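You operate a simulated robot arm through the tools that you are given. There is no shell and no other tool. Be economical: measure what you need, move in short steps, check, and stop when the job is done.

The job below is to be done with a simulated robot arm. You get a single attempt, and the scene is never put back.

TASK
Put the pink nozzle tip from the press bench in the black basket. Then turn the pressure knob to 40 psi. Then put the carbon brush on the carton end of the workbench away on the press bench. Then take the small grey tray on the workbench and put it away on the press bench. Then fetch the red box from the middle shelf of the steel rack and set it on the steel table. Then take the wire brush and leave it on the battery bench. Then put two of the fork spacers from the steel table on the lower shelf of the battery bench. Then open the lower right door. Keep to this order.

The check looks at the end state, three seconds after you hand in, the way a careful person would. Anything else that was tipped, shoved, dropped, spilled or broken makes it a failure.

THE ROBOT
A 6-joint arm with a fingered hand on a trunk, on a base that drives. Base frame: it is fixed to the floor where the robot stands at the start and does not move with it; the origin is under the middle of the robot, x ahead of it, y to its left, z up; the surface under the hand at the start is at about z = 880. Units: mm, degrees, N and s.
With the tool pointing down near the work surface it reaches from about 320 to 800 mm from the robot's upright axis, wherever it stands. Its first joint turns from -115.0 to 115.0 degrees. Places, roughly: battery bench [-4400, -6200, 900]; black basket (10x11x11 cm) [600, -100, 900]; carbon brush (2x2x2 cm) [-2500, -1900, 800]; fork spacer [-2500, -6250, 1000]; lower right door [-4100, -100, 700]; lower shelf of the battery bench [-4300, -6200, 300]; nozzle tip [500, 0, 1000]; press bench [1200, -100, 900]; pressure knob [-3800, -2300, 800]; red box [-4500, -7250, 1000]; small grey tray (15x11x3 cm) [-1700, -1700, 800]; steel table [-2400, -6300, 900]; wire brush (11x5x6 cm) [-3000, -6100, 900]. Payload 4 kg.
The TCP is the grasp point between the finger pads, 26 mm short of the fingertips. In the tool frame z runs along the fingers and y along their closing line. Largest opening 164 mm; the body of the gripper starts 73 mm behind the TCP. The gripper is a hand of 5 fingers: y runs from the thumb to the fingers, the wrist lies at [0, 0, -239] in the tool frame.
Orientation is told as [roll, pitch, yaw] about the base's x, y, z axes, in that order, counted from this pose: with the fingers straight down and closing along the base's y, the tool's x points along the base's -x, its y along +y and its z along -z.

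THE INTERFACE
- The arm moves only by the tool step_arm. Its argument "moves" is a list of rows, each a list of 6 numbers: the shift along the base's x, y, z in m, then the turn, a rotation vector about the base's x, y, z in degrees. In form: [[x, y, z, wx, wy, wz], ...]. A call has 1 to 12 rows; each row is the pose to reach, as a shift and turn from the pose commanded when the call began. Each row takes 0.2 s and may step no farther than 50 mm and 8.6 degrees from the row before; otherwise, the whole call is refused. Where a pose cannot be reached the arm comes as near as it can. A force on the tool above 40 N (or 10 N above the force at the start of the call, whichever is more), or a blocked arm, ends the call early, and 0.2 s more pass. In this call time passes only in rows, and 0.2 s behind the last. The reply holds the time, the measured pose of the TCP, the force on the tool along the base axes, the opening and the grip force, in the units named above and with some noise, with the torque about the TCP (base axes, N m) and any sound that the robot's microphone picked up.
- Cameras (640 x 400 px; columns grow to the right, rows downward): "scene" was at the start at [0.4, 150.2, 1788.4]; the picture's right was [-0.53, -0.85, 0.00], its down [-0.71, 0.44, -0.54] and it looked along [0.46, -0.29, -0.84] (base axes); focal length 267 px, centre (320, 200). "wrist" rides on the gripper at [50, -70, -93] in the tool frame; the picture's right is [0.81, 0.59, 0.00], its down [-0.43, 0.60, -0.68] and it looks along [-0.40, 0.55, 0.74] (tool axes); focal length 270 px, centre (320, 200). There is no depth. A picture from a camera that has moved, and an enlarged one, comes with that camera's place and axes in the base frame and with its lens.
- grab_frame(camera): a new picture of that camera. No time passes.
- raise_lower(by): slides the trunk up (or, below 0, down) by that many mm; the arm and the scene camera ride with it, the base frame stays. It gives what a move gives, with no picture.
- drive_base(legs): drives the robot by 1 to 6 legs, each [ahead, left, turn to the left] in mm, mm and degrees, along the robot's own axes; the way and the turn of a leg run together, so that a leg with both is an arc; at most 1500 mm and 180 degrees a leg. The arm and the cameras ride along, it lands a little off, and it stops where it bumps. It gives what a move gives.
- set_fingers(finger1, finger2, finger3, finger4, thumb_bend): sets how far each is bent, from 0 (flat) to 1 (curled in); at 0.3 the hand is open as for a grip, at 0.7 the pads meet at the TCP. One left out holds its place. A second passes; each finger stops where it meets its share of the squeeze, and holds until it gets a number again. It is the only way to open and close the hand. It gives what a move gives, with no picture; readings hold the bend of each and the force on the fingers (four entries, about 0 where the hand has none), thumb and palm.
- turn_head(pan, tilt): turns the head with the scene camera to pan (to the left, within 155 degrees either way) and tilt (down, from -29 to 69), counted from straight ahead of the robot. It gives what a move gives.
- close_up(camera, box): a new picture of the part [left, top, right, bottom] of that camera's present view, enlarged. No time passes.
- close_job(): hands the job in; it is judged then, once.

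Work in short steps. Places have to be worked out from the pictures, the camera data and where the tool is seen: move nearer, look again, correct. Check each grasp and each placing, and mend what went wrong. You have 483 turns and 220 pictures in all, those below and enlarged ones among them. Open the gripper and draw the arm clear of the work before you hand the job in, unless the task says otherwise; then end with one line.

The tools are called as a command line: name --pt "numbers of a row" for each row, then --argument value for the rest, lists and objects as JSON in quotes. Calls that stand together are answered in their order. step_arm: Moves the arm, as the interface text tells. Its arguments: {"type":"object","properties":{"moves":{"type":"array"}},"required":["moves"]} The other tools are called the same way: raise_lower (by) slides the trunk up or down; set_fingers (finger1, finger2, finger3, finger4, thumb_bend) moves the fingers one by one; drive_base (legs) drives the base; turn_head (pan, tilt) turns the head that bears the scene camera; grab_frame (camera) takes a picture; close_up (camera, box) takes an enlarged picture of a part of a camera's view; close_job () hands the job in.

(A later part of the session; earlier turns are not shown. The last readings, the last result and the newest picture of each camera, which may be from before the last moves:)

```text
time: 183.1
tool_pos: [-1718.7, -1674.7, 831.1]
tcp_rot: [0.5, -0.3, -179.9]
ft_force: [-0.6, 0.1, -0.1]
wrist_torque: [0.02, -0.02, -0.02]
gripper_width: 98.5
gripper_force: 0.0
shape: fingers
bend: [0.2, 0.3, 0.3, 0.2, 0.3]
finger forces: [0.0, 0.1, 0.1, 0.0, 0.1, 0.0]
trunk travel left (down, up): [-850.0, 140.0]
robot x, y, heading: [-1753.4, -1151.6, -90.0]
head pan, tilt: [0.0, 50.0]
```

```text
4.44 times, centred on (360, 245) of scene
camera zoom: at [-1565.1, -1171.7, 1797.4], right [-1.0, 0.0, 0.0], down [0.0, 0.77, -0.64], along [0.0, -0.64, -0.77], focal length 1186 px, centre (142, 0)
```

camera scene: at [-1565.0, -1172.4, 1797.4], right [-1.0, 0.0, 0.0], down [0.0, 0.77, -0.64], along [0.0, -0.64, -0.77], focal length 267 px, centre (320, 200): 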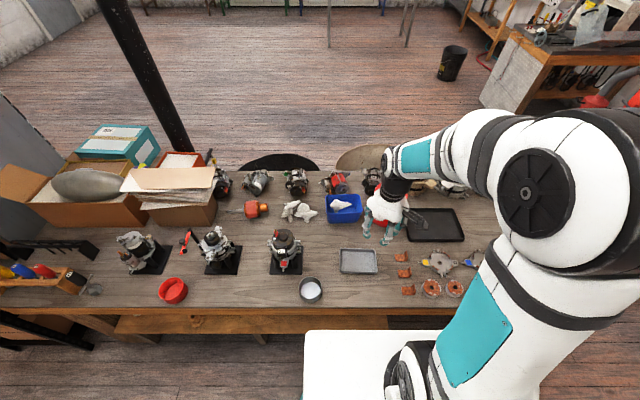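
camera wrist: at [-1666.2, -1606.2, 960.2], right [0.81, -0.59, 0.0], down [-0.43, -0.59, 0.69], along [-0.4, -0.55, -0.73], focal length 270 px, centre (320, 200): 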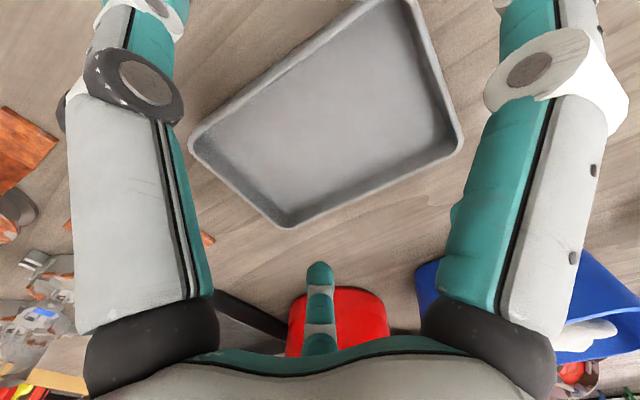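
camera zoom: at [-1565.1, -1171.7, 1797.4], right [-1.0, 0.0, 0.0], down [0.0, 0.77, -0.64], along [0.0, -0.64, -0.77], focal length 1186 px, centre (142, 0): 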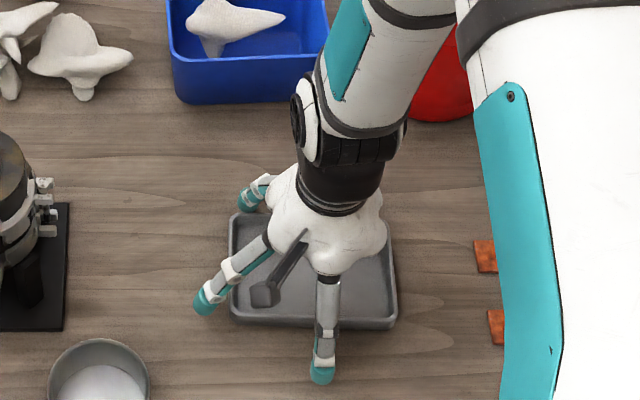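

No contact yet, and the tips are at table height beside the walls. I close the thumb and far fingers onto the long walls, with the end fingers following.

set_fingers --finger1 0.45 --finger2 0.55 --finger3 0.55 --finger4 0.45 --thumb_bend 0.55

grab_frame --camera "wrist"

close_up --camera "scene" --box '[300, 200, 420, 290]'

```text
time: 184.1
tool_pos: [-1717.6, -1673.4, 830.3]
tcp_rot: [0.4, -0.5, -180.0]
ft_force: [-1.0, 4.1, 9.4]
wrist_torque: [0.48, 0.04, 0.0]
gripper_width: 73.4
gripper_force: 22.0
shape: fingers
bend: [0.34, 0.43, 0.43, 0.33, 0.46]
finger forces: [6.7, 7.1, 7.1, 6.7, 16.2, 0.0]
trunk travel left (down, up): [-850.0, 140.0]
robot x, y, heading: [-1753.4, -1156.3, -89.9]
head pan, tilt: [0.0, 50.0]
```

```text
127 pictures are left
camera wrist: at [-1667.0, -1602.6, 923.0], right [0.81, -0.59, 0.0], down [-0.43, -0.59, 0.69], along [-0.4, -0.55, -0.73], focal length 270 px, centre (320, 200)
```

wrist: 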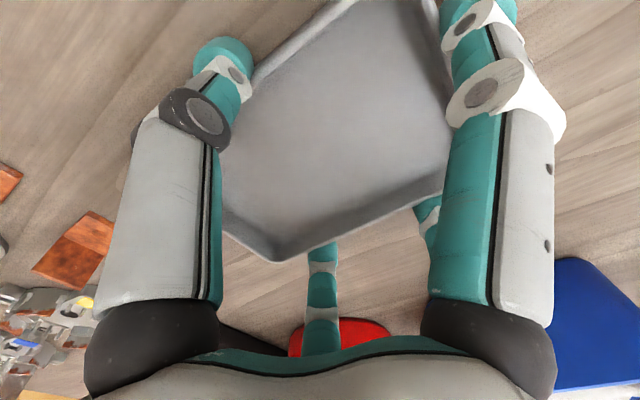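

```text
4.44 times, centred on (360, 245) of scene
camera zoom: at [-1565.1, -1170.2, 1797.4], right [-1.0, 0.0, 0.0], down [0.0, 0.77, -0.64], along [0.0, -0.64, -0.77], focal length 1186 px, centre (142, 0)
```

zoom: 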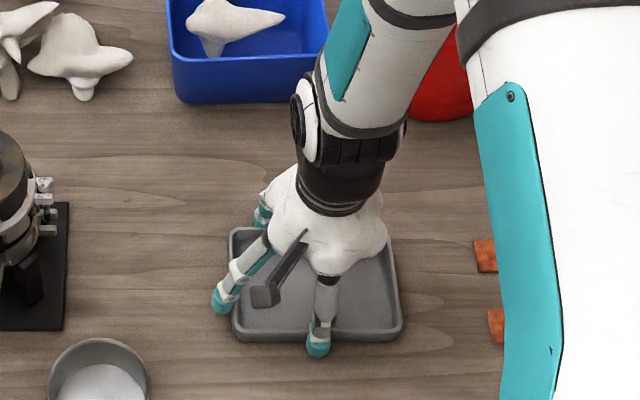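

All five fingers grip the tray. I lift it a little and check.

step_arm --pt "0 0 0.015 0 0 0" --pt "0 0 0.035 0 0 0" --pt "0 0 0.06 0 0 0" --pt "0 0 0.09 0 0 0"

grab_frame --camera "wrist"

close_up --camera "scene" --box '[300, 180, 420, 280]'

```text
time: 185.1
tool_pos: [-1720.4, -1673.0, 918.0]
tcp_rot: [0.5, -0.3, -179.8]
ft_force: [-0.7, 0.8, -2.4]
wrist_torque: [-0.03, 0.0, 0.0]
gripper_width: 73.2
gripper_force: 22.8
shape: fingers
bend: [0.34, 0.43, 0.42, 0.33, 0.47]
finger forces: [7.0, 8.1, 8.1, 7.0, 15.1, 0.0]
trunk travel left (down, up): [-850.0, 140.0]
robot x, y, heading: [-1750.9, -1159.2, -90.0]
head pan, tilt: [0.0, 50.0]
```

```text
125 pictures are left
camera wrist: at [-1667.7, -1602.2, 1011.9], right [0.81, -0.59, 0.0], down [-0.43, -0.59, 0.68], along [-0.4, -0.55, -0.73], focal length 270 px, centre (320, 200)
```

wrist: 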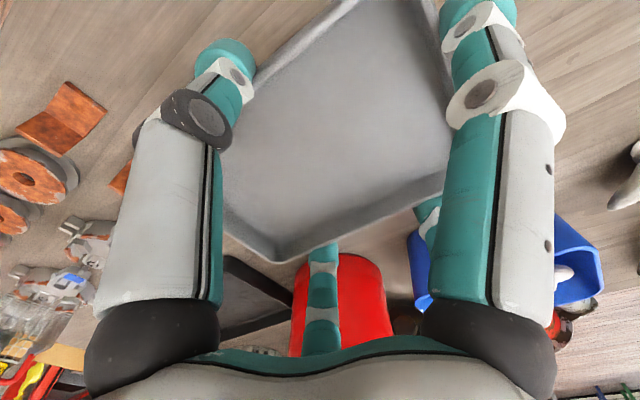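

```text
4.00 times, centred on (360, 230) of scene
camera zoom: at [-1565.2, -1170.8, 1797.3], right [-1.0, 0.0, 0.0], down [0.0, 0.77, -0.64], along [0.0, -0.64, -0.77], focal length 1068 px, centre (160, 80)
```

zoom: 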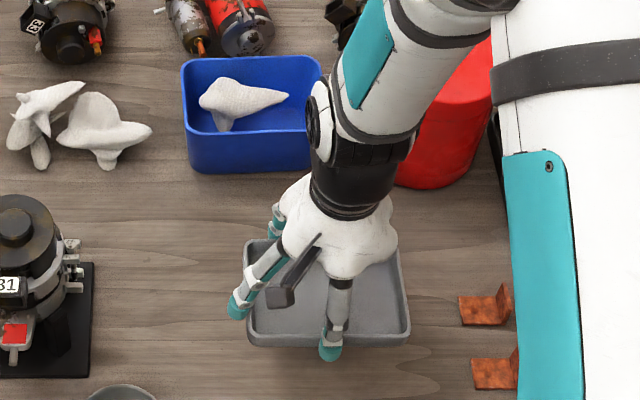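

The tray is lifted level. I raise it to carry height and draw it back.

step_arm --pt "0 0 0.04 0 0 0" --pt "0 0 0.08 0 0 0" --pt "0 0 0.12 0 0 0" --pt "-0.005 0.01 0.16 0 0 0" --pt "-0.01 0.03 0.2 0 0 0" --pt "-0.02 0.05 0.235 0 0 0" --pt "-0.03 0.08 0.24 0 0 0"

drive_base --legs '[[-500, 0, 0], [0, 0, 90]]'

grab_frame --camera "wrist"

```text
time: 186.7
tool_pos: [-1747.7, -1592.6, 1161.7]
tcp_rot: [0.5, -0.4, -180.0]
ft_force: [0.1, 0.3, -2.0]
wrist_torque: [0.02, 0.05, 0.0]
gripper_width: 73.0
gripper_force: 22.1
shape: fingers
bend: [0.34, 0.43, 0.42, 0.33, 0.47]
finger forces: [6.9, 8.0, 8.1, 7.0, 15.1, 0.0]
trunk travel left (down, up): [-850.0, 140.0]
robot x, y, heading: [-1752.2, -1156.9, -89.8]
head pan, tilt: [0.0, 50.0]
```

```text
time: 193.5
tool_pos: [-1312.1, -644.5, 1160.2]
tcp_rot: [0.3, -0.5, -89.2]
ft_force: [0.1, -0.5, -2.8]
wrist_torque: [0.02, -0.03, -0.01]
gripper_width: 72.8
gripper_force: 21.9
shape: fingers
bend: [0.34, 0.43, 0.43, 0.33, 0.47]
finger forces: [7.1, 7.8, 7.8, 6.9, 14.4, 0.0]
trunk travel left (down, up): [-850.0, 140.0]
robot x, y, heading: [-1748.1, -653.1, 1.1]
head pan, tilt: [0.0, 50.0]
```

```text
123 pictures are left
camera wrist: at [-1382.0, -593.2, 1253.3], right [0.58, 0.82, 0.0], down [0.6, -0.42, 0.68], along [0.56, -0.4, -0.73], focal length 270 px, centre (320, 200)
```

wrist: 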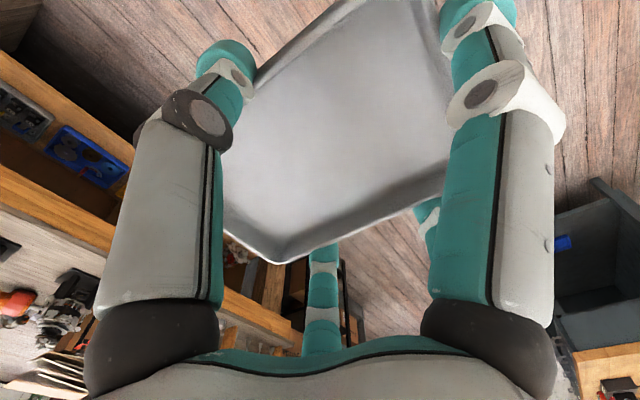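

The tray is stable. I drive to the press bench; the free area right of the basket, around (520,-260), will take the tray.

drive_base --legs '[[850, 220, -1], [840, 200, 0]]'

turn_head --pan -15 --tilt 50

grab_frame --camera "scene"

```text
time: 202.3
tool_pos: [375.4, -241.3, 1160.1]
tcp_rot: [0.4, -0.4, -91.1]
ft_force: [0.7, -0.5, -2.2]
wrist_torque: [-0.02, -0.01, -0.01]
gripper_width: 73.0
gripper_force: 22.1
shape: fingers
bend: [0.34, 0.43, 0.43, 0.33, 0.47]
finger forces: [7.0, 7.8, 7.9, 7.0, 14.5, 0.1]
trunk travel left (down, up): [-850.0, 140.0]
robot x, y, heading: [-62.3, -236.2, -1.2]
head pan, tilt: [0.0, 50.0]
```

```text
time: 203.1
tool_pos: [375.7, -240.6, 1160.9]
tcp_rot: [0.4, -0.5, -91.1]
ft_force: [-0.5, -0.1, -3.0]
wrist_torque: [0.03, -0.02, 0.02]
gripper_width: 73.1
gripper_force: 22.4
shape: fingers
bend: [0.34, 0.43, 0.43, 0.33, 0.47]
finger forces: [7.1, 7.8, 7.8, 7.1, 14.6, 0.0]
trunk travel left (down, up): [-850.0, 140.0]
robot x, y, heading: [-63.5, -231.0, -1.2]
head pan, tilt: [-15.0, 50.0]
```

```text
122 pictures are left
camera scene: at [-43.7, -68.2, 1797.4], right [-0.28, -0.96, 0.0], down [-0.74, 0.21, -0.64], along [0.62, -0.18, -0.77], focal length 267 px, centre (320, 200)
```

scene: 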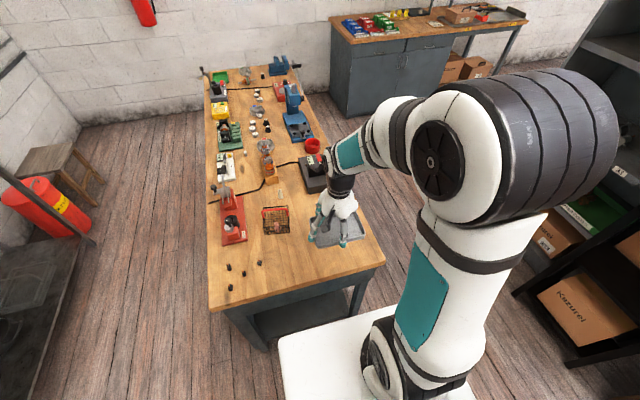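

The free area is clear. I move over (500,-265) and descend to z≈950.

step_arm --pt "0.03 -0.006 -0.02 0 0 0" --pt "0.06 -0.012 -0.05 0 0 0" --pt "0.09 -0.018 -0.08 0 0 0" --pt "0.115 -0.022 -0.115 0 0 0" --pt "0.125 -0.024 -0.155 0 0 0" --pt "0.125 -0.024 -0.19 0 0 0" --pt "0.125 -0.024 -0.21 0 0 0"

close_up --camera "scene" --box '[240, 170, 400, 290]'

```text
time: 204.7
tool_pos: [499.7, -265.4, 949.9]
tcp_rot: [0.4, -0.5, -91.1]
ft_force: [0.3, 0.2, -2.7]
wrist_torque: [0.03, 0.04, 0.01]
gripper_width: 72.9
gripper_force: 22.3
shape: fingers
bend: [0.34, 0.43, 0.43, 0.33, 0.47]
finger forces: [7.0, 7.6, 7.7, 7.0, 14.4, 0.0]
trunk travel left (down, up): [-850.0, 140.0]
robot x, y, heading: [-66.7, -233.8, -1.4]
head pan, tilt: [-15.0, 50.0]
```

```text
3.33 times, centred on (320, 230) of scene
camera zoom: at [-43.2, -68.4, 1797.4], right [-0.28, -0.96, 0.0], down [-0.74, 0.21, -0.64], along [0.62, -0.18, -0.77], focal length 890 px, centre (320, 100)
```

zoom: 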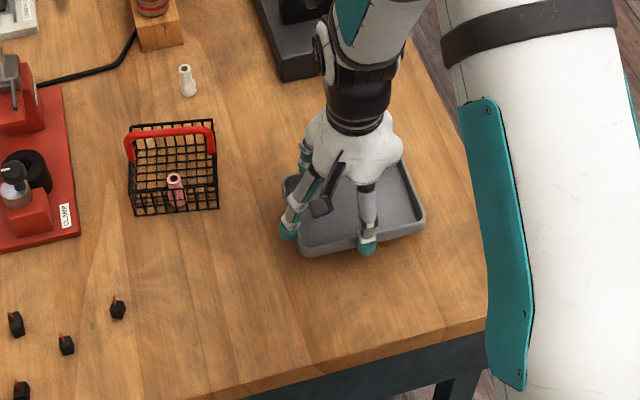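

The tray is over clear bench, inside the edge. I lower in small rows to contact.

step_arm --pt "0 0.005 -0.01 0 0 0" --pt "0 0.005 -0.018 0 0 0" --pt "0 0.005 -0.023 0 0 0" --pt "0 0.005 -0.027 0 0 0" --pt "0 0.005 -0.03 0 0 0" --pt "0 0.005 -0.033 0 0 0" --pt "0 0.005 -0.036 0 0 0"

```text
time: 206.3
tool_pos: [499.3, -259.2, 917.0]
tcp_rot: [1.0, -0.5, -91.3]
ft_force: [0.1, -0.4, 35.6]
wrist_torque: [-0.15, 0.36, 0.01]
gripper_width: 73.3
gripper_force: 23.0
shape: fingers
bend: [0.34, 0.43, 0.42, 0.33, 0.47]
finger forces: [7.1, 7.7, 7.9, 7.6, 15.0, 0.0]
trunk travel left (down, up): [-850.0, 140.0]
robot x, y, heading: [-60.4, -236.9, -1.1]
head pan, tilt: [-15.0, 50.0]
```

Contact with 35 N at z≈917. I ease up 3 mm and open the fingers outward.

step_arm --pt "0 0 0.003 0 0 0"

set_fingers --finger1 0.2 --finger2 0.3 --finger3 0.3 --finger4 0.2 --thumb_bend 0.3

step_arm --pt "0 0 0.02 0 0 0" --pt "0 0 0.05 0 0 0" --pt "0 0 0.09 0 0 0" --pt "0 0 0.13 0 0 0" --pt "0 0 0.17 0 0 0" --pt "-0.02 0 0.21 0 0 0" --pt "-0.06 0 0.235 0 0 0"

close_up --camera "scene" --box '[200, 150, 400, 300]'

```text
time: 206.7
tool_pos: [498.7, -259.4, 917.3]
tcp_rot: [0.7, -0.4, -91.2]
ft_force: [4.8, 1.1, 25.0]
wrist_torque: [-0.07, 0.02, 0.0]
gripper_width: 73.0
gripper_force: 23.0
shape: fingers
bend: [0.34, 0.42, 0.42, 0.33, 0.47]
finger forces: [7.4, 8.7, 8.7, 7.3, 13.6, 0.0]
trunk travel left (down, up): [-850.0, 140.0]
robot x, y, heading: [-63.2, -234.4, -1.5]
head pan, tilt: [-15.0, 50.0]
```

```text
time: 207.7
tool_pos: [498.3, -261.0, 917.1]
tcp_rot: [0.4, -0.3, -91.2]
ft_force: [0.3, 0.2, 0.0]
wrist_torque: [0.02, -0.03, -0.03]
gripper_width: 98.9
gripper_force: 0.1
shape: fingers
bend: [0.2, 0.3, 0.3, 0.2, 0.3]
finger forces: [0.1, 0.0, 0.1, 0.0, 0.0, 0.0]
trunk travel left (down, up): [-850.0, 140.0]
robot x, y, heading: [-64.1, -236.8, -1.2]
head pan, tilt: [-15.0, 50.0]
```

```text
time: 209.3
tool_pos: [439.1, -260.9, 1155.7]
tcp_rot: [0.5, -0.4, -91.2]
ft_force: [-1.3, -0.4, 0.2]
wrist_torque: [0.01, -0.06, 0.02]
gripper_width: 98.6
gripper_force: 0.0
shape: fingers
bend: [0.2, 0.3, 0.3, 0.2, 0.3]
finger forces: [0.0, 0.1, 0.1, 0.0, 0.1, 0.0]
trunk travel left (down, up): [-850.0, 140.0]
robot x, y, heading: [-61.4, -236.2, -1.2]
head pan, tilt: [-15.0, 50.0]
```

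```text
2.67 times, centred on (300, 225) of scene
camera zoom: at [-46.7, -68.2, 1797.3], right [-0.28, -0.96, 0.0], down [-0.74, 0.21, -0.64], along [0.62, -0.18, -0.77], focal length 712 px, centre (373, 133)
```

zoom: 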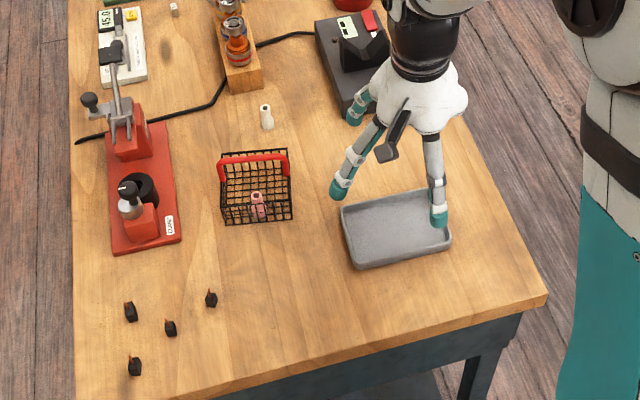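

The tray sits flat on the press bench. Next is the far part of the room; I close the fingers somewhat and drive west, then turn to face the passage beside the carton.

set_fingers --finger1 0.5 --finger2 0.5 --finger3 0.5 --finger4 0.5 --thumb_bend 0.5

drive_base --legs '[[-700, 0, 0], [-1300, -260, 0], [-1070, -230, 0], [0, 0, -89]]'

turn_head --pan 0 --tilt 35

grab_frame --camera "scene"

```text
time: 210.3
tool_pos: [441.0, -259.9, 1154.4]
tcp_rot: [0.4, -0.4, -91.2]
ft_force: [-0.2, 0.3, 0.3]
wrist_torque: [-0.01, -0.01, -0.03]
gripper_width: 42.6
gripper_force: 0.0
shape: fingers
bend: [0.5, 0.5, 0.5, 0.5, 0.5]
finger forces: [0.0, 0.0, 0.1, 0.1, 0.0, 0.0]
trunk travel left (down, up): [-850.0, 140.0]
robot x, y, heading: [-61.9, -235.2, -1.1]
head pan, tilt: [-15.0, 50.0]
```

```text
time: 229.5
tool_pos: [-3168.8, -1218.1, 1155.1]
tcp_rot: [0.4, -0.4, 177.9]
ft_force: [0.4, 0.1, 0.1]
wrist_torque: [0.03, 0.03, -0.01]
gripper_width: 42.6
gripper_force: 0.1
shape: fingers
bend: [0.5, 0.5, 0.5, 0.5, 0.5]
finger forces: [0.0, 0.0, 0.0, 0.0, 0.0, 0.0]
trunk travel left (down, up): [-850.0, 140.0]
robot x, y, heading: [-3137.8, -716.5, -91.9]
head pan, tilt: [-15.0, 50.0]
```

```text
time: 230.3
tool_pos: [-3168.7, -1218.1, 1154.9]
tcp_rot: [0.4, -0.3, 177.8]
ft_force: [0.1, -0.4, 0.0]
wrist_torque: [0.02, 0.0, 0.02]
gripper_width: 42.8
gripper_force: 0.2
shape: fingers
bend: [0.5, 0.5, 0.5, 0.5, 0.5]
finger forces: [0.0, 0.0, 0.0, 0.0, 0.0, 0.1]
trunk travel left (down, up): [-850.0, 140.0]
robot x, y, heading: [-3137.7, -712.9, -92.2]
head pan, tilt: [0.0, 35.0]
```

```text
119 pictures are left
camera scene: at [-2950.5, -749.2, 1819.1], right [-1.0, 0.04, 0.0], down [0.02, 0.57, -0.82], along [-0.03, -0.82, -0.57], focal length 267 px, centre (320, 200)
```

scene: 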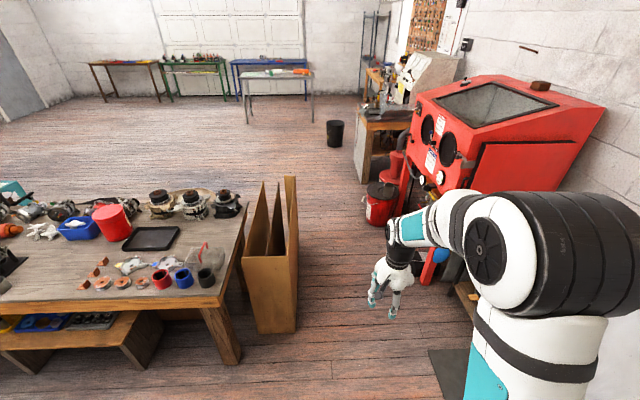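

The passage is clear. I straighten to -90°, shift slightly away from the carton, drive alongside it and then look ahead.

drive_base --legs '[[0, -85, 2.2], [1400, 0, 0]]'

turn_head --pan 0 --tilt 50

grab_frame --camera "scene"

```text
time: 238.1
tool_pos: [-3259.0, -2644.0, 1154.8]
tcp_rot: [0.3, -0.4, 178.9]
ft_force: [-0.4, 0.1, 0.8]
wrist_torque: [0.02, 0.01, 0.03]
gripper_width: 42.7
gripper_force: 0.0
shape: fingers
bend: [0.5, 0.5, 0.5, 0.5, 0.5]
finger forces: [0.1, 0.0, 0.0, 0.1, 0.1, 0.1]
trunk travel left (down, up): [-850.0, 140.0]
robot x, y, heading: [-3235.3, -2138.4, -91.5]
head pan, tilt: [0.0, 35.0]
```

```text
time: 238.8
tool_pos: [-3259.2, -2643.6, 1154.0]
tcp_rot: [0.4, -0.5, 178.8]
ft_force: [0.6, 0.1, 0.0]
wrist_torque: [-0.01, 0.02, 0.03]
gripper_width: 42.6
gripper_force: 0.0
shape: fingers
bend: [0.5, 0.5, 0.5, 0.5, 0.5]
finger forces: [0.1, 0.0, 0.0, 0.0, 0.0, 0.0]
trunk travel left (down, up): [-850.0, 140.0]
robot x, y, heading: [-3231.2, -2139.4, -91.1]
head pan, tilt: [0.0, 50.0]
```

```text
118 pictures are left
camera scene: at [-3047.6, -2160.4, 1797.4], right [-1.0, 0.02, 0.0], down [0.02, 0.77, -0.64], along [-0.01, -0.64, -0.77], focal length 267 px, centre (320, 200)
```

scene: 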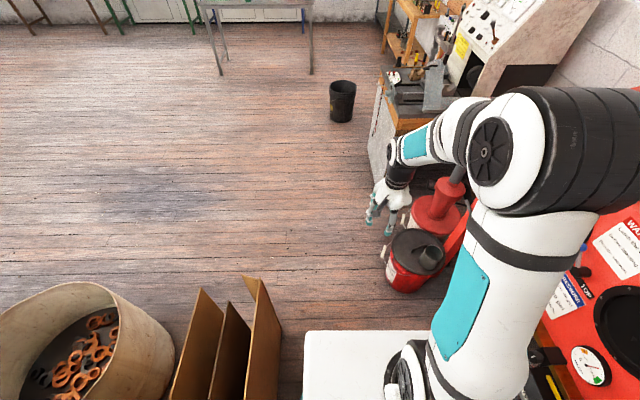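

The way ahead is open. I continue forward, drifting left away from the cabinet side, then look toward the steel rack.

drive_base --legs '[[550, 60, 1], [800, 150, 0], [700, 0, 0]]'

turn_head --pan -20 --tilt 25

grab_frame --camera "scene"

```text
time: 249.3
tool_pos: [-3037.2, -4681.0, 1153.7]
tcp_rot: [0.4, -0.4, -179.9]
ft_force: [0.2, 0.9, -0.3]
wrist_torque: [0.01, 0.01, -0.03]
gripper_width: 42.5
gripper_force: 0.1
shape: fingers
bend: [0.5, 0.5, 0.5, 0.5, 0.5]
finger forces: [0.0, 0.0, 0.0, 0.0, 0.0, 0.1]
trunk travel left (down, up): [-850.0, 140.0]
robot x, y, heading: [-3022.2, -4178.5, -90.0]
head pan, tilt: [0.0, 50.0]
```

```text
time: 250.2
tool_pos: [-3036.8, -4680.0, 1154.7]
tcp_rot: [0.4, -0.4, -179.8]
ft_force: [0.4, 0.0, 0.4]
wrist_torque: [0.03, -0.02, -0.02]
gripper_width: 42.7
gripper_force: 0.0
shape: fingers
bend: [0.5, 0.5, 0.5, 0.5, 0.5]
finger forces: [0.0, 0.0, 0.0, 0.0, 0.1, 0.0]
trunk travel left (down, up): [-850.0, 140.0]
robot x, y, heading: [-3024.5, -4183.6, -89.7]
head pan, tilt: [-20.0, 25.0]
```

```text
117 pictures are left
camera scene: at [-2869.9, -4201.1, 1834.8], right [-0.94, 0.34, 0.0], down [0.14, 0.4, -0.91], along [-0.31, -0.85, -0.42], focal length 267 px, centre (320, 200)
```

scene: 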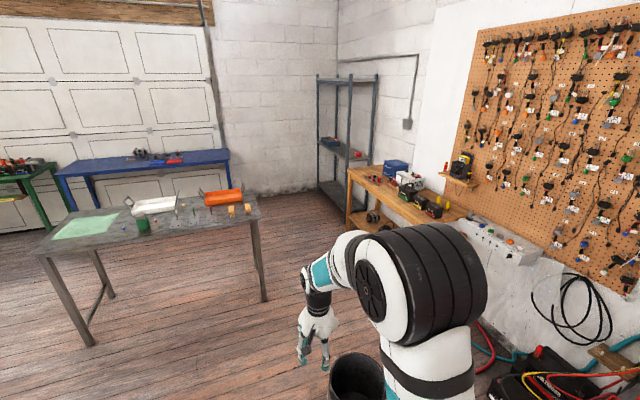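

The steel rack is at the back corner with something red on its middle shelf, the steel table is at left and the battery bench at right. I zoom on the rack and the table.

close_up --camera "scene" --box '[290, 60, 450, 240]'

close_up --camera "scene" --box '[30, 160, 280, 320]'

```text
2.22 times, centred on (370, 150) of scene
camera zoom: at [-2869.9, -4201.1, 1834.8], right [-0.94, 0.34, 0.0], down [0.14, 0.4, -0.91], along [-0.31, -0.85, -0.42], focal length 593 px, centre (209, 311)
```

zoom: 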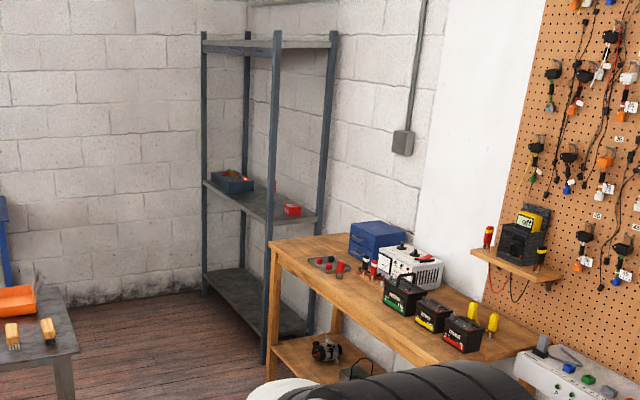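

```text
2.50 times, centred on (155, 240) of scene
camera zoom: at [-2869.9, -4201.1, 1834.8], right [-0.94, 0.34, 0.0], down [0.14, 0.4, -0.91], along [-0.31, -0.85, -0.42], focal length 667 px, centre (732, 100)
```

zoom: 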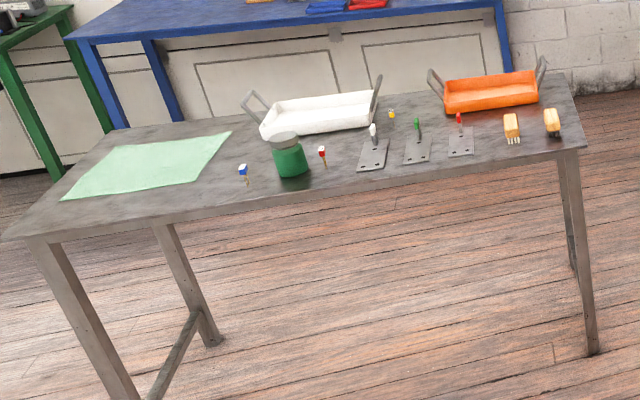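

I have the layout: table x -3050..-1720, y -5930..-6510; battery bench front at x≈-4125; rack front at x≈-4310, running from y≈-7090 back. A black bin stands in the way, so I look down at it.

turn_head --pan -25 --tilt 55

grab_frame --camera "scene"

```text
time: 251.2
tool_pos: [-3038.0, -4679.4, 1154.3]
tcp_rot: [0.4, -0.4, -179.8]
ft_force: [-0.1, 0.7, 0.3]
wrist_torque: [-0.01, -0.03, 0.02]
gripper_width: 42.8
gripper_force: 0.0
shape: fingers
bend: [0.5, 0.5, 0.5, 0.5, 0.5]
finger forces: [0.0, 0.0, 0.0, 0.0, 0.1, 0.0]
trunk travel left (down, up): [-850.0, 140.0]
robot x, y, heading: [-3024.5, -4175.4, -89.7]
head pan, tilt: [-25.0, 55.0]
```

```text
114 pictures are left
camera scene: at [-2869.1, -4179.8, 1790.9], right [-0.91, 0.42, 0.0], down [0.34, 0.74, -0.57], along [-0.24, -0.52, -0.82], focal length 267 px, centre (320, 200)
```

scene: 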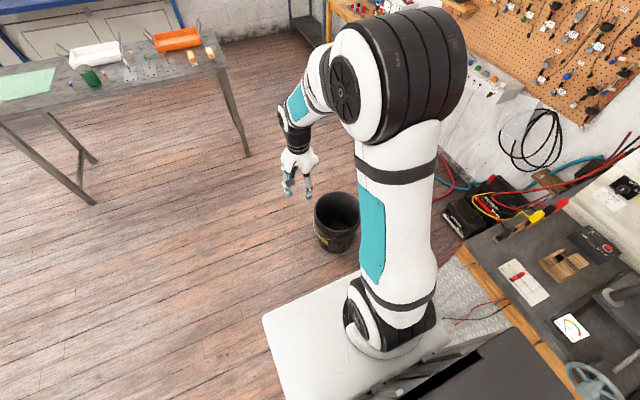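

The bin is at about (-3350,-4960), radius 140. I pass it on the left, slide right between bin and table, and continue down the lane to the rack.

drive_base --legs '[[1330, 230, 0], [0, -760, 0], [1000, 0, 0], [700, 0, 0]]'

turn_head --pan -70 --tilt 35

grab_frame --camera "scene"

```text
time: 269.9
tool_pos: [-3297.8, -7757.8, 1153.8]
tcp_rot: [0.4, -0.4, -173.7]
ft_force: [-0.2, -0.4, 1.1]
wrist_torque: [0.03, 0.01, 0.0]
gripper_width: 42.9
gripper_force: 0.1
shape: fingers
bend: [0.5, 0.5, 0.5, 0.5, 0.5]
finger forces: [0.0, 0.1, 0.1, 0.0, 0.0, 0.0]
trunk travel left (down, up): [-850.0, 140.0]
robot x, y, heading: [-3340.3, -7254.4, -83.4]
head pan, tilt: [-25.0, 55.0]
```

```text
time: 271.1
tool_pos: [-3297.3, -7758.1, 1155.0]
tcp_rot: [0.5, -0.4, -173.7]
ft_force: [-0.2, 0.3, 0.6]
wrist_torque: [-0.02, 0.02, -0.02]
gripper_width: 42.5
gripper_force: 0.2
shape: fingers
bend: [0.5, 0.5, 0.5, 0.5, 0.5]
finger forces: [0.1, 0.0, 0.0, 0.0, 0.1, 0.0]
trunk travel left (down, up): [-850.0, 140.0]
robot x, y, heading: [-3335.8, -7255.0, -83.7]
head pan, tilt: [-70.0, 35.0]
```

```text
113 pictures are left
camera scene: at [-3237.8, -7213.6, 1819.1], right [-0.44, 0.9, 0.0], down [0.51, 0.25, -0.82], along [-0.73, -0.36, -0.57], focal length 267 px, centre (320, 200)
```

scene: 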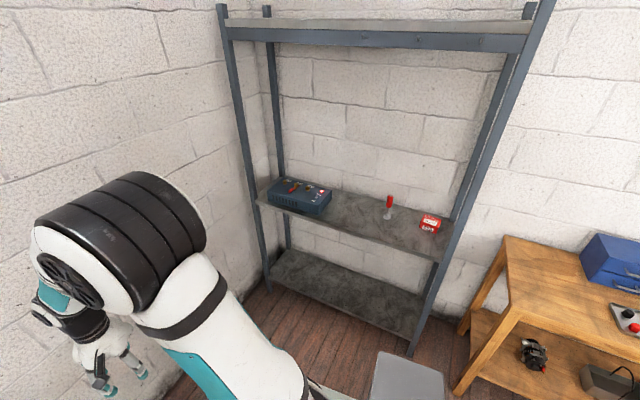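

The red box is on the middle shelf (z≈885) at about (-4480,-7165), and the rack's front is open at x≈-4256. I turn to face it, then advance, standing slightly left so the forearm avoids the right post.

drive_base --legs '[[0, 0, -96]]'

drive_base --legs '[[480, 200, 0]]'

turn_head --pan -20 --tilt 45

grab_frame --camera "scene"

```text
time: 275.5
tool_pos: [-3841.8, -7251.4, 1154.6]
tcp_rot: [0.4, -0.4, 91.1]
ft_force: [-0.9, -0.7, 0.8]
wrist_torque: [0.01, 0.0, 0.0]
gripper_width: 42.7
gripper_force: 0.0
shape: fingers
bend: [0.5, 0.5, 0.5, 0.5, 0.5]
finger forces: [0.1, 0.0, 0.0, 0.1, 0.0, 0.0]
trunk travel left (down, up): [-850.0, 140.0]
robot x, y, heading: [-3336.1, -7254.9, -178.7]
head pan, tilt: [-70.0, 35.0]
```

```text
time: 278.5
tool_pos: [-4306.5, -7465.2, 1154.2]
tcp_rot: [0.4, -0.3, 91.2]
ft_force: [0.4, -0.6, 0.1]
wrist_torque: [0.0, -0.02, 0.0]
gripper_width: 42.6
gripper_force: 0.1
shape: fingers
bend: [0.5, 0.5, 0.5, 0.5, 0.5]
finger forces: [0.1, 0.0, 0.0, 0.1, 0.1, 0.0]
trunk travel left (down, up): [-850.0, 140.0]
robot x, y, heading: [-3800.0, -7468.9, -179.0]
head pan, tilt: [-70.0, 35.0]
```

```text
time: 279.7
tool_pos: [-4304.8, -7464.1, 1155.4]
tcp_rot: [0.4, -0.3, 91.2]
ft_force: [-0.9, -0.4, 0.4]
wrist_torque: [-0.02, 0.0, -0.02]
gripper_width: 42.5
gripper_force: 0.1
shape: fingers
bend: [0.5, 0.5, 0.5, 0.5, 0.5]
finger forces: [0.0, 0.0, 0.0, 0.1, 0.1, 0.1]
trunk travel left (down, up): [-850.0, 140.0]
robot x, y, heading: [-3803.2, -7468.2, -178.9]
head pan, tilt: [-20.0, 45.0]
```

```text
112 pictures are left
camera scene: at [-3814.6, -7625.5, 1804.3], right [0.32, 0.95, 0.0], down [0.67, -0.23, -0.71], along [-0.67, 0.23, -0.71], focal length 267 px, centre (320, 200)
```

scene: 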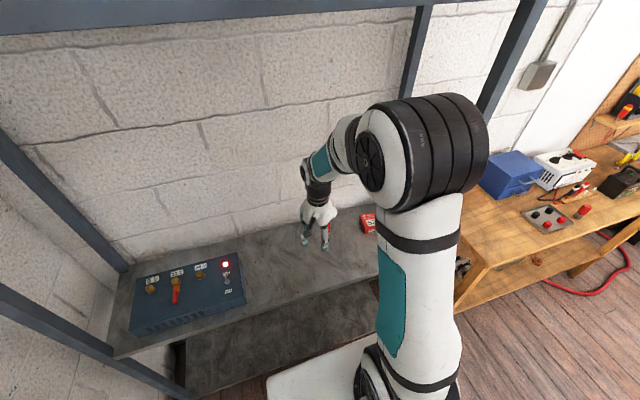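

The hand is already above the shelf. I zoom on the red box.

close_up --camera "scene" --box '[280, 180, 400, 270]'

grab_frame --camera "wrist"

```text
4.44 times, centred on (340, 225) of scene
camera zoom: at [-3814.6, -7625.5, 1804.3], right [0.32, 0.95, 0.0], down [0.67, -0.23, -0.71], along [-0.67, 0.23, -0.71], focal length 1186 px, centre (231, 89)
```

zoom: 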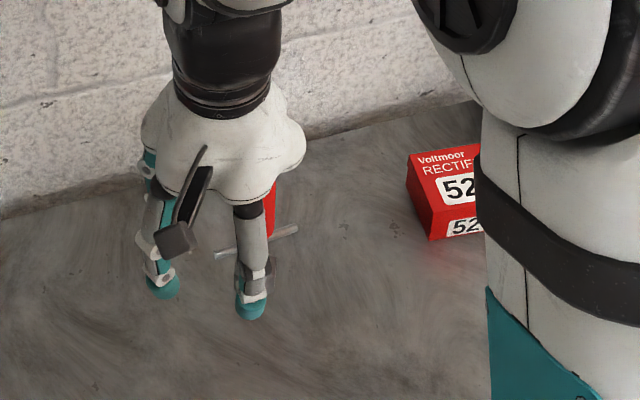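

```text
110 pictures are left
camera wrist: at [-4233.5, -7514.1, 1247.1], right [-0.57, -0.82, 0.0], down [-0.6, 0.42, 0.68], along [-0.56, 0.39, -0.73], focal length 270 px, centre (320, 200)
```

wrist: 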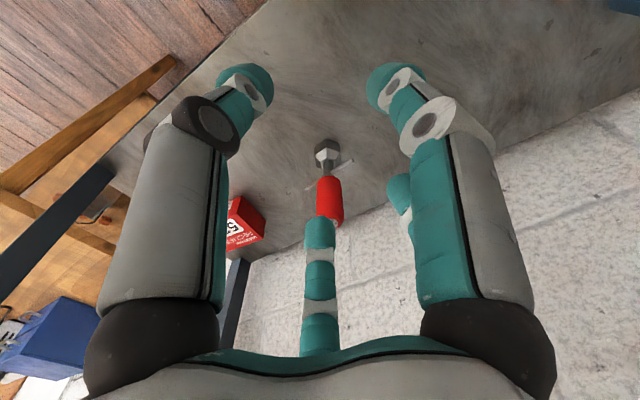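

A red-handled tool stands upright on the shelf, below and left of the hand. Staying high, I move the hand toward the box.

step_arm --pt "0 0.035 0 0 0 0" --pt "0 0.07 0 0 0 0" --pt "-0.02 0.105 0 0 0 0" --pt "-0.04 0.14 0 0 0 0" --pt "-0.06 0.175 0 0 0 0" --pt "-0.08 0.21 0 0 0 0" --pt "-0.1 0.245 0 0 0 0" --pt "-0.12 0.275 -0.02 0 0 0" --pt "-0.14 0.275 -0.04 0 0 0" --pt "-0.155 0.275 -0.06 0 0 0"

grab_frame --camera "wrist"

grab_frame --camera "scene"

```text
time: 281.9
tool_pos: [-4462.8, -7187.0, 1095.1]
tcp_rot: [0.4, -0.4, 91.1]
ft_force: [-0.2, 0.3, -0.2]
wrist_torque: [-0.01, -0.03, 0.03]
gripper_width: 42.7
gripper_force: 0.1
shape: fingers
bend: [0.5, 0.5, 0.5, 0.5, 0.5]
finger forces: [0.0, 0.0, 0.0, 0.0, 0.0, 0.0]
trunk travel left (down, up): [-850.0, 140.0]
robot x, y, heading: [-3799.7, -7468.4, -179.1]
head pan, tilt: [-20.0, 45.0]
```

```text
109 pictures are left
camera wrist: at [-4390.8, -7236.7, 1186.2], right [-0.57, -0.82, 0.0], down [-0.6, 0.42, 0.68], along [-0.56, 0.39, -0.73], focal length 270 px, centre (320, 200)
```

wrist: 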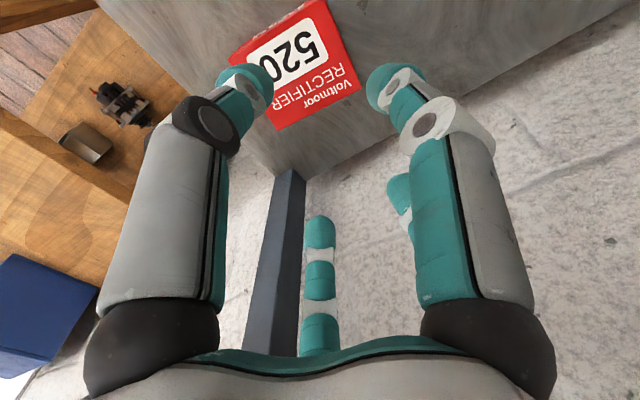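

```text
108 pictures are left
camera scene: at [-3815.9, -7624.8, 1804.4], right [0.32, 0.95, 0.0], down [0.67, -0.23, -0.71], along [-0.67, 0.23, -0.71], focal length 267 px, centre (320, 200)
```

scene: 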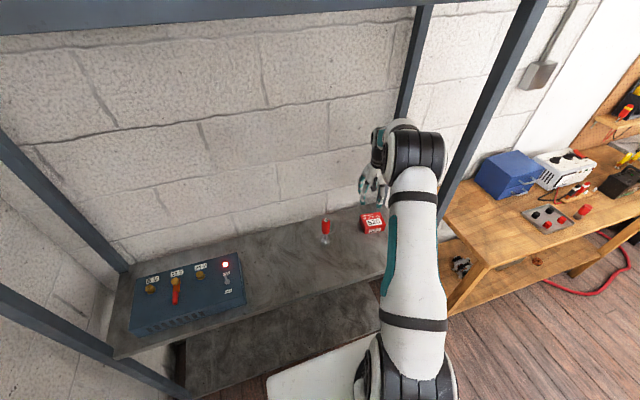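

The box top looks about 77×85 mm, centred near (-4443,-7174). I zoom in the scene view to get its height.

close_up --camera "scene" --box '[310, 170, 430, 260]'

```text
4.44 times, centred on (370, 215) of scene
camera zoom: at [-3815.9, -7624.8, 1804.4], right [0.32, 0.95, 0.0], down [0.67, -0.23, -0.71], along [-0.67, 0.23, -0.71], focal length 1186 px, centre (98, 133)
```

zoom: 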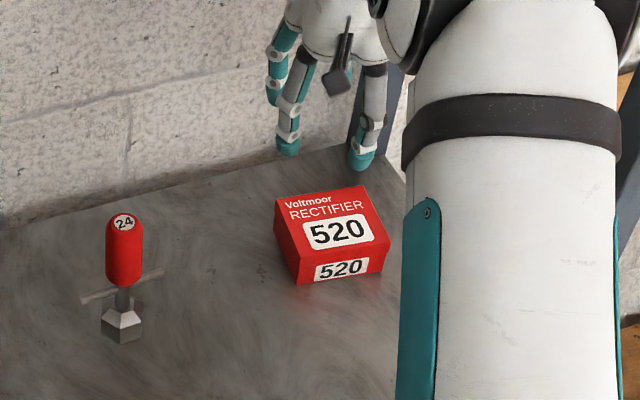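

The box is about 82×90×37 mm, yawed -10°, centred at about (-4453,-7166), shelf z≈885. I open to 0.36, turn the hand -10°, centre and descend to z≈970.

set_fingers --finger1 0.34 --finger2 0.34 --finger3 0.34 --finger4 0.34 --thumb_bend 0.34

step_arm --pt "0.005 0.01 -0.02 0 0 -5" --pt "0.01 0.021 -0.04 0 0 -10" --pt "0.01 0.021 -0.08 0 0 -10" --pt "0.01 0.021 -0.12 0 0 -10"

grab_frame --camera "wrist"

close_up --camera "scene" --box '[310, 170, 430, 260]'

```text
time: 282.9
tool_pos: [-4461.4, -7188.4, 1094.2]
tcp_rot: [0.5, -0.4, 91.2]
ft_force: [0.0, -0.5, -0.7]
wrist_torque: [0.01, 0.0, -0.01]
gripper_width: 81.2
gripper_force: 0.0
shape: fingers
bend: [0.34, 0.34, 0.34, 0.34, 0.34]
finger forces: [0.1, 0.0, 0.0, 0.1, 0.0, 0.0]
trunk travel left (down, up): [-850.0, 140.0]
robot x, y, heading: [-3802.2, -7471.7, -178.6]
head pan, tilt: [-20.0, 45.0]
```

```text
time: 283.9
tool_pos: [-4447.6, -7166.2, 975.3]
tcp_rot: [0.5, -0.4, 81.1]
ft_force: [-0.6, 0.1, -0.3]
wrist_torque: [-0.01, 0.04, -0.02]
gripper_width: 81.3
gripper_force: 0.0
shape: fingers
bend: [0.34, 0.34, 0.34, 0.34, 0.34]
finger forces: [0.0, 0.0, 0.1, 0.0, 0.0, 0.0]
trunk travel left (down, up): [-850.0, 140.0]
robot x, y, heading: [-3802.0, -7470.6, -178.4]
head pan, tilt: [-20.0, 45.0]
```

```text
106 pictures are left
camera wrist: at [-4386.5, -7227.9, 1067.9], right [-0.71, -0.71, 0.0], down [-0.52, 0.51, 0.69], along [-0.48, 0.48, -0.73], focal length 270 px, centre (320, 200)
```

wrist: 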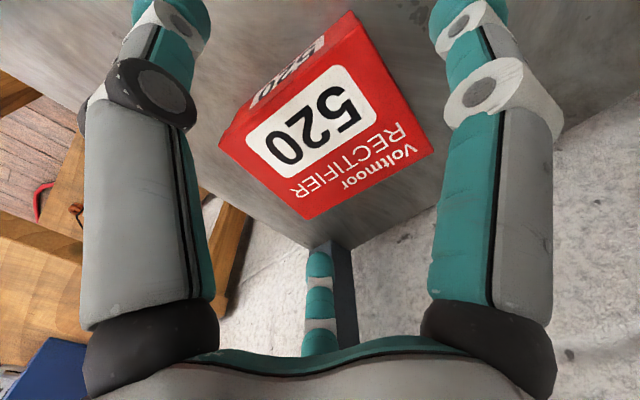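

```text
4.44 times, centred on (370, 215) of scene
camera zoom: at [-3815.3, -7625.1, 1804.4], right [0.32, 0.95, 0.0], down [0.67, -0.23, -0.71], along [-0.67, 0.23, -0.71], focal length 1186 px, centre (98, 133)
```

zoom: 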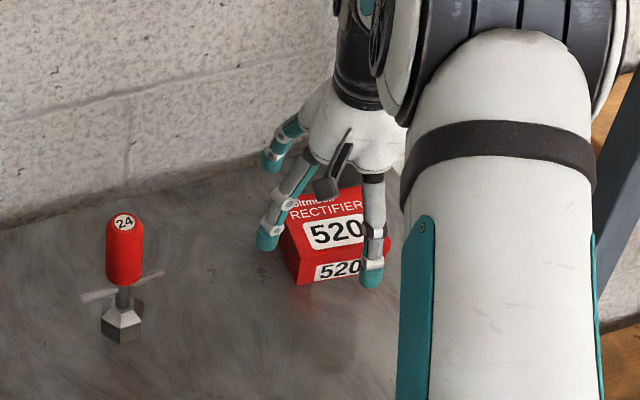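

The box is centred within a few millimetres. I descend with a small correction to z≈925.

step_arm --pt "-0.003 -0.004 -0.015 0 0 0" --pt "-0.003 -0.004 -0.03 0 0 0" --pt "-0.003 -0.004 -0.04 0 0 0" --pt "-0.003 -0.004 -0.045 0 0 0" --pt "-0.003 -0.004 -0.049 0 0 0"

set_fingers --finger1 0.6 --finger2 0.6 --finger3 0.6 --finger4 0.6 --thumb_bend 0.6

step_arm --pt "0 0 0.02 0 0 0" --pt "0 0 0.045 0 0 0"

grab_frame --camera "wrist"

close_up --camera "scene" --box '[310, 170, 430, 260]'

```text
time: 285.1
tool_pos: [-4453.4, -7171.6, 928.6]
tcp_rot: [0.5, -0.3, 81.1]
ft_force: [0.0, 0.1, 8.4]
wrist_torque: [-0.37, -0.33, -0.06]
gripper_width: 82.0
gripper_force: 4.4
shape: fingers
bend: [0.34, 0.34, 0.34, 0.34, 0.34]
finger forces: [3.8, 0.2, 0.0, 0.3, 3.7, 0.0]
trunk travel left (down, up): [-850.0, 140.0]
robot x, y, heading: [-3804.7, -7469.0, -179.1]
head pan, tilt: [-20.0, 45.0]
```

```text
time: 285.5
tool_pos: [-4453.9, -7169.8, 935.6]
tcp_rot: [0.7, -0.6, 81.1]
ft_force: [8.4, -3.1, 28.1]
wrist_torque: [-0.42, -1.56, -0.07]
gripper_width: 51.8
gripper_force: 30.4
shape: fingers
bend: [0.46, 0.55, 0.55, 0.52, 0.51]
finger forces: [7.8, 6.9, 5.1, 7.3, 33.2, 0.1]
trunk travel left (down, up): [-850.0, 140.0]
robot x, y, heading: [-3802.4, -7466.6, -178.9]
head pan, tilt: [-20.0, 45.0]
stopped: the force on the tool passed its limit at 41 N (the readings are from after the stop); the commanded pose is now the measured one
```

```text
time: 286.1
tool_pos: [-4456.0, -7168.6, 974.1]
tcp_rot: [0.6, -0.5, 81.1]
ft_force: [0.2, 0.4, -2.3]
wrist_torque: [0.0, 0.0, -0.01]
gripper_width: 50.9
gripper_force: 20.2
shape: fingers
bend: [0.46, 0.54, 0.54, 0.52, 0.52]
finger forces: [6.6, 6.9, 7.2, 6.4, 14.3, 0.0]
trunk travel left (down, up): [-850.0, 140.0]
robot x, y, heading: [-3803.3, -7467.2, -178.6]
head pan, tilt: [-20.0, 45.0]
```

```text
104 pictures are left
camera wrist: at [-4392.0, -7229.9, 1066.0], right [-0.71, -0.71, 0.0], down [-0.52, 0.51, 0.69], along [-0.49, 0.49, -0.73], focal length 270 px, centre (320, 200)
```

wrist: 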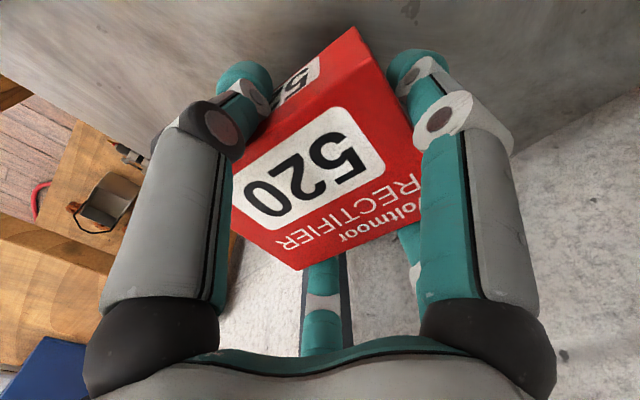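

```text
4.44 times, centred on (370, 215) of scene
camera zoom: at [-3814.2, -7625.6, 1804.1], right [0.32, 0.95, 0.0], down [0.67, -0.23, -0.71], along [-0.67, 0.23, -0.71], focal length 1186 px, centre (98, 133)
```

zoom: 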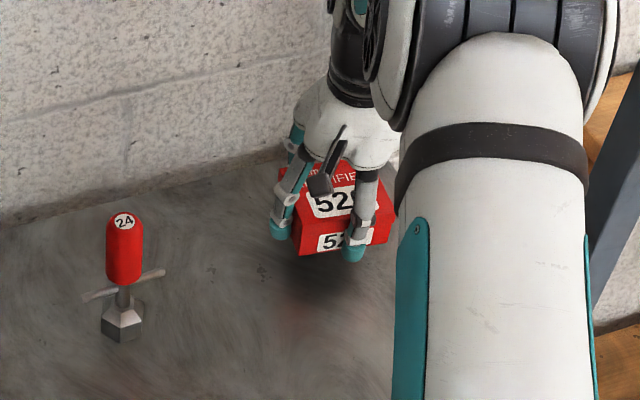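

The box is held firmly. I lift to z≈1155 and pull back out the way I came.

step_arm --pt "0 0 0.045 0 0 0" --pt "0 0 0.09 0 0 0" --pt "0 0 0.135 0 0 0" --pt "0 0 0.18 0 0 0" --pt "0.04 0 0.18 0 0 0" --pt "0.07 -0.02 0.18 0 0 0" --pt "0.1 -0.05 0.18 0 0 0" --pt "0.12 -0.085 0.18 0 0 0" --pt "0.135 -0.12 0.18 0 0 0" --pt "0.145 -0.16 0.18 0 0 0" --pt "0.15 -0.2 0.18 0 0 0" --pt "0.15 -0.24 0.18 0 0 0"

grab_frame --camera "wrist"

```text
time: 288.7
tool_pos: [-4307.3, -7411.1, 1155.4]
tcp_rot: [0.7, -0.5, 81.1]
ft_force: [1.5, 0.0, -0.9]
wrist_torque: [0.04, 0.01, 0.02]
gripper_width: 50.9
gripper_force: 20.6
shape: fingers
bend: [0.46, 0.54, 0.54, 0.52, 0.52]
finger forces: [6.6, 6.7, 7.0, 6.5, 13.9, 0.1]
trunk travel left (down, up): [-850.0, 140.0]
robot x, y, heading: [-3802.0, -7468.5, -178.7]
head pan, tilt: [-20.0, 45.0]
```

```text
102 pictures are left
camera wrist: at [-4245.2, -7471.7, 1247.4], right [-0.71, -0.71, 0.0], down [-0.51, 0.51, 0.69], along [-0.49, 0.49, -0.73], focal length 270 px, centre (320, 200)
```

wrist: 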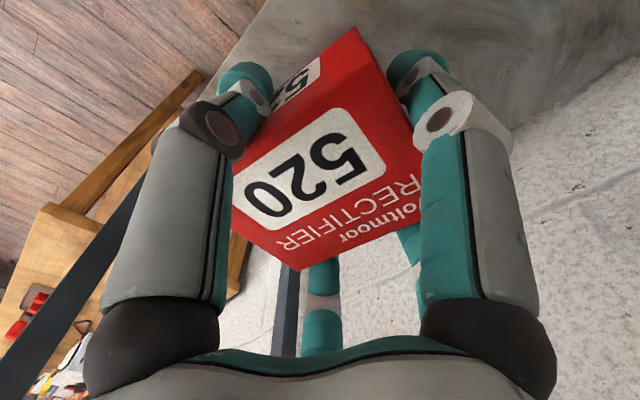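

Held. I back away from the rack and look at the steel table for free space.

drive_base --legs '[[-450, 0, 0]]'

turn_head --pan -130 --tilt 35

grab_frame --camera "scene"

```text
time: 291.4
tool_pos: [-3856.2, -7400.2, 1156.4]
tcp_rot: [0.7, -0.5, 81.4]
ft_force: [0.5, 0.7, -2.8]
wrist_torque: [0.01, 0.01, 0.02]
gripper_width: 51.0
gripper_force: 20.7
shape: fingers
bend: [0.46, 0.54, 0.54, 0.52, 0.52]
finger forces: [6.6, 6.7, 6.9, 6.5, 14.0, 0.0]
trunk travel left (down, up): [-850.0, 140.0]
robot x, y, heading: [-3353.6, -7457.2, -178.8]
head pan, tilt: [-20.0, 45.0]
```

```text
time: 293.3
tool_pos: [-3856.4, -7400.0, 1155.7]
tcp_rot: [0.7, -0.5, 81.2]
ft_force: [0.6, -0.2, -1.3]
wrist_torque: [0.03, 0.02, 0.01]
gripper_width: 51.1
gripper_force: 20.8
shape: fingers
bend: [0.46, 0.54, 0.54, 0.52, 0.52]
finger forces: [6.7, 6.7, 7.1, 6.5, 14.1, 0.0]
trunk travel left (down, up): [-850.0, 140.0]
robot x, y, heading: [-3353.4, -7461.2, -178.6]
head pan, tilt: [-130.0, 35.0]
```

```text
101 pictures are left
camera scene: at [-3230.5, -7573.3, 1819.1], right [0.78, -0.62, 0.0], down [-0.36, -0.45, -0.82], along [0.51, 0.64, -0.57], focal length 267 px, centre (320, 200)
```

scene: 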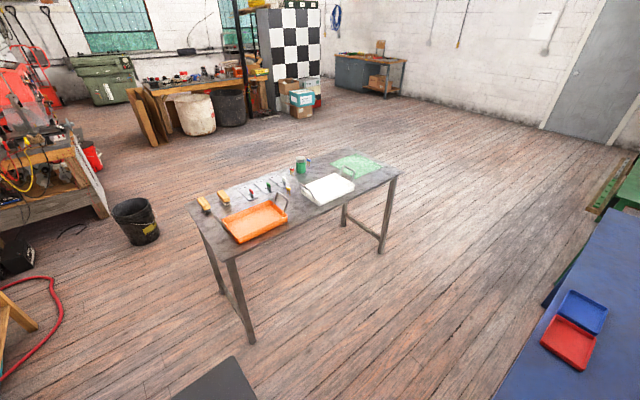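

close_up --camera "scene" --box '[180, 140, 420, 270]'

```text
2.67 times, centred on (300, 205) of scene
camera zoom: at [-3230.5, -7573.3, 1819.1], right [0.78, -0.62, 0.0], down [-0.36, -0.45, -0.82], along [0.51, 0.64, -0.57], focal length 712 px, centre (373, 187)
```

zoom: 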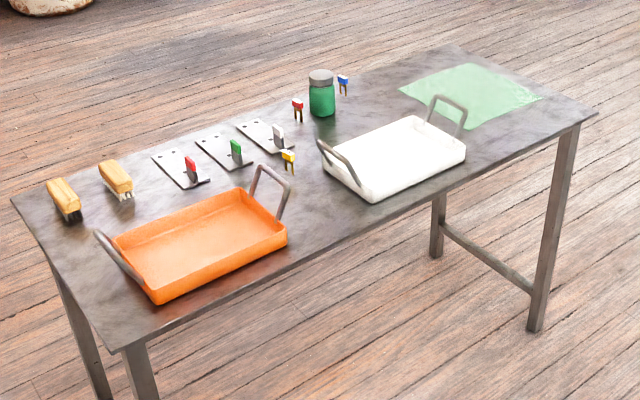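

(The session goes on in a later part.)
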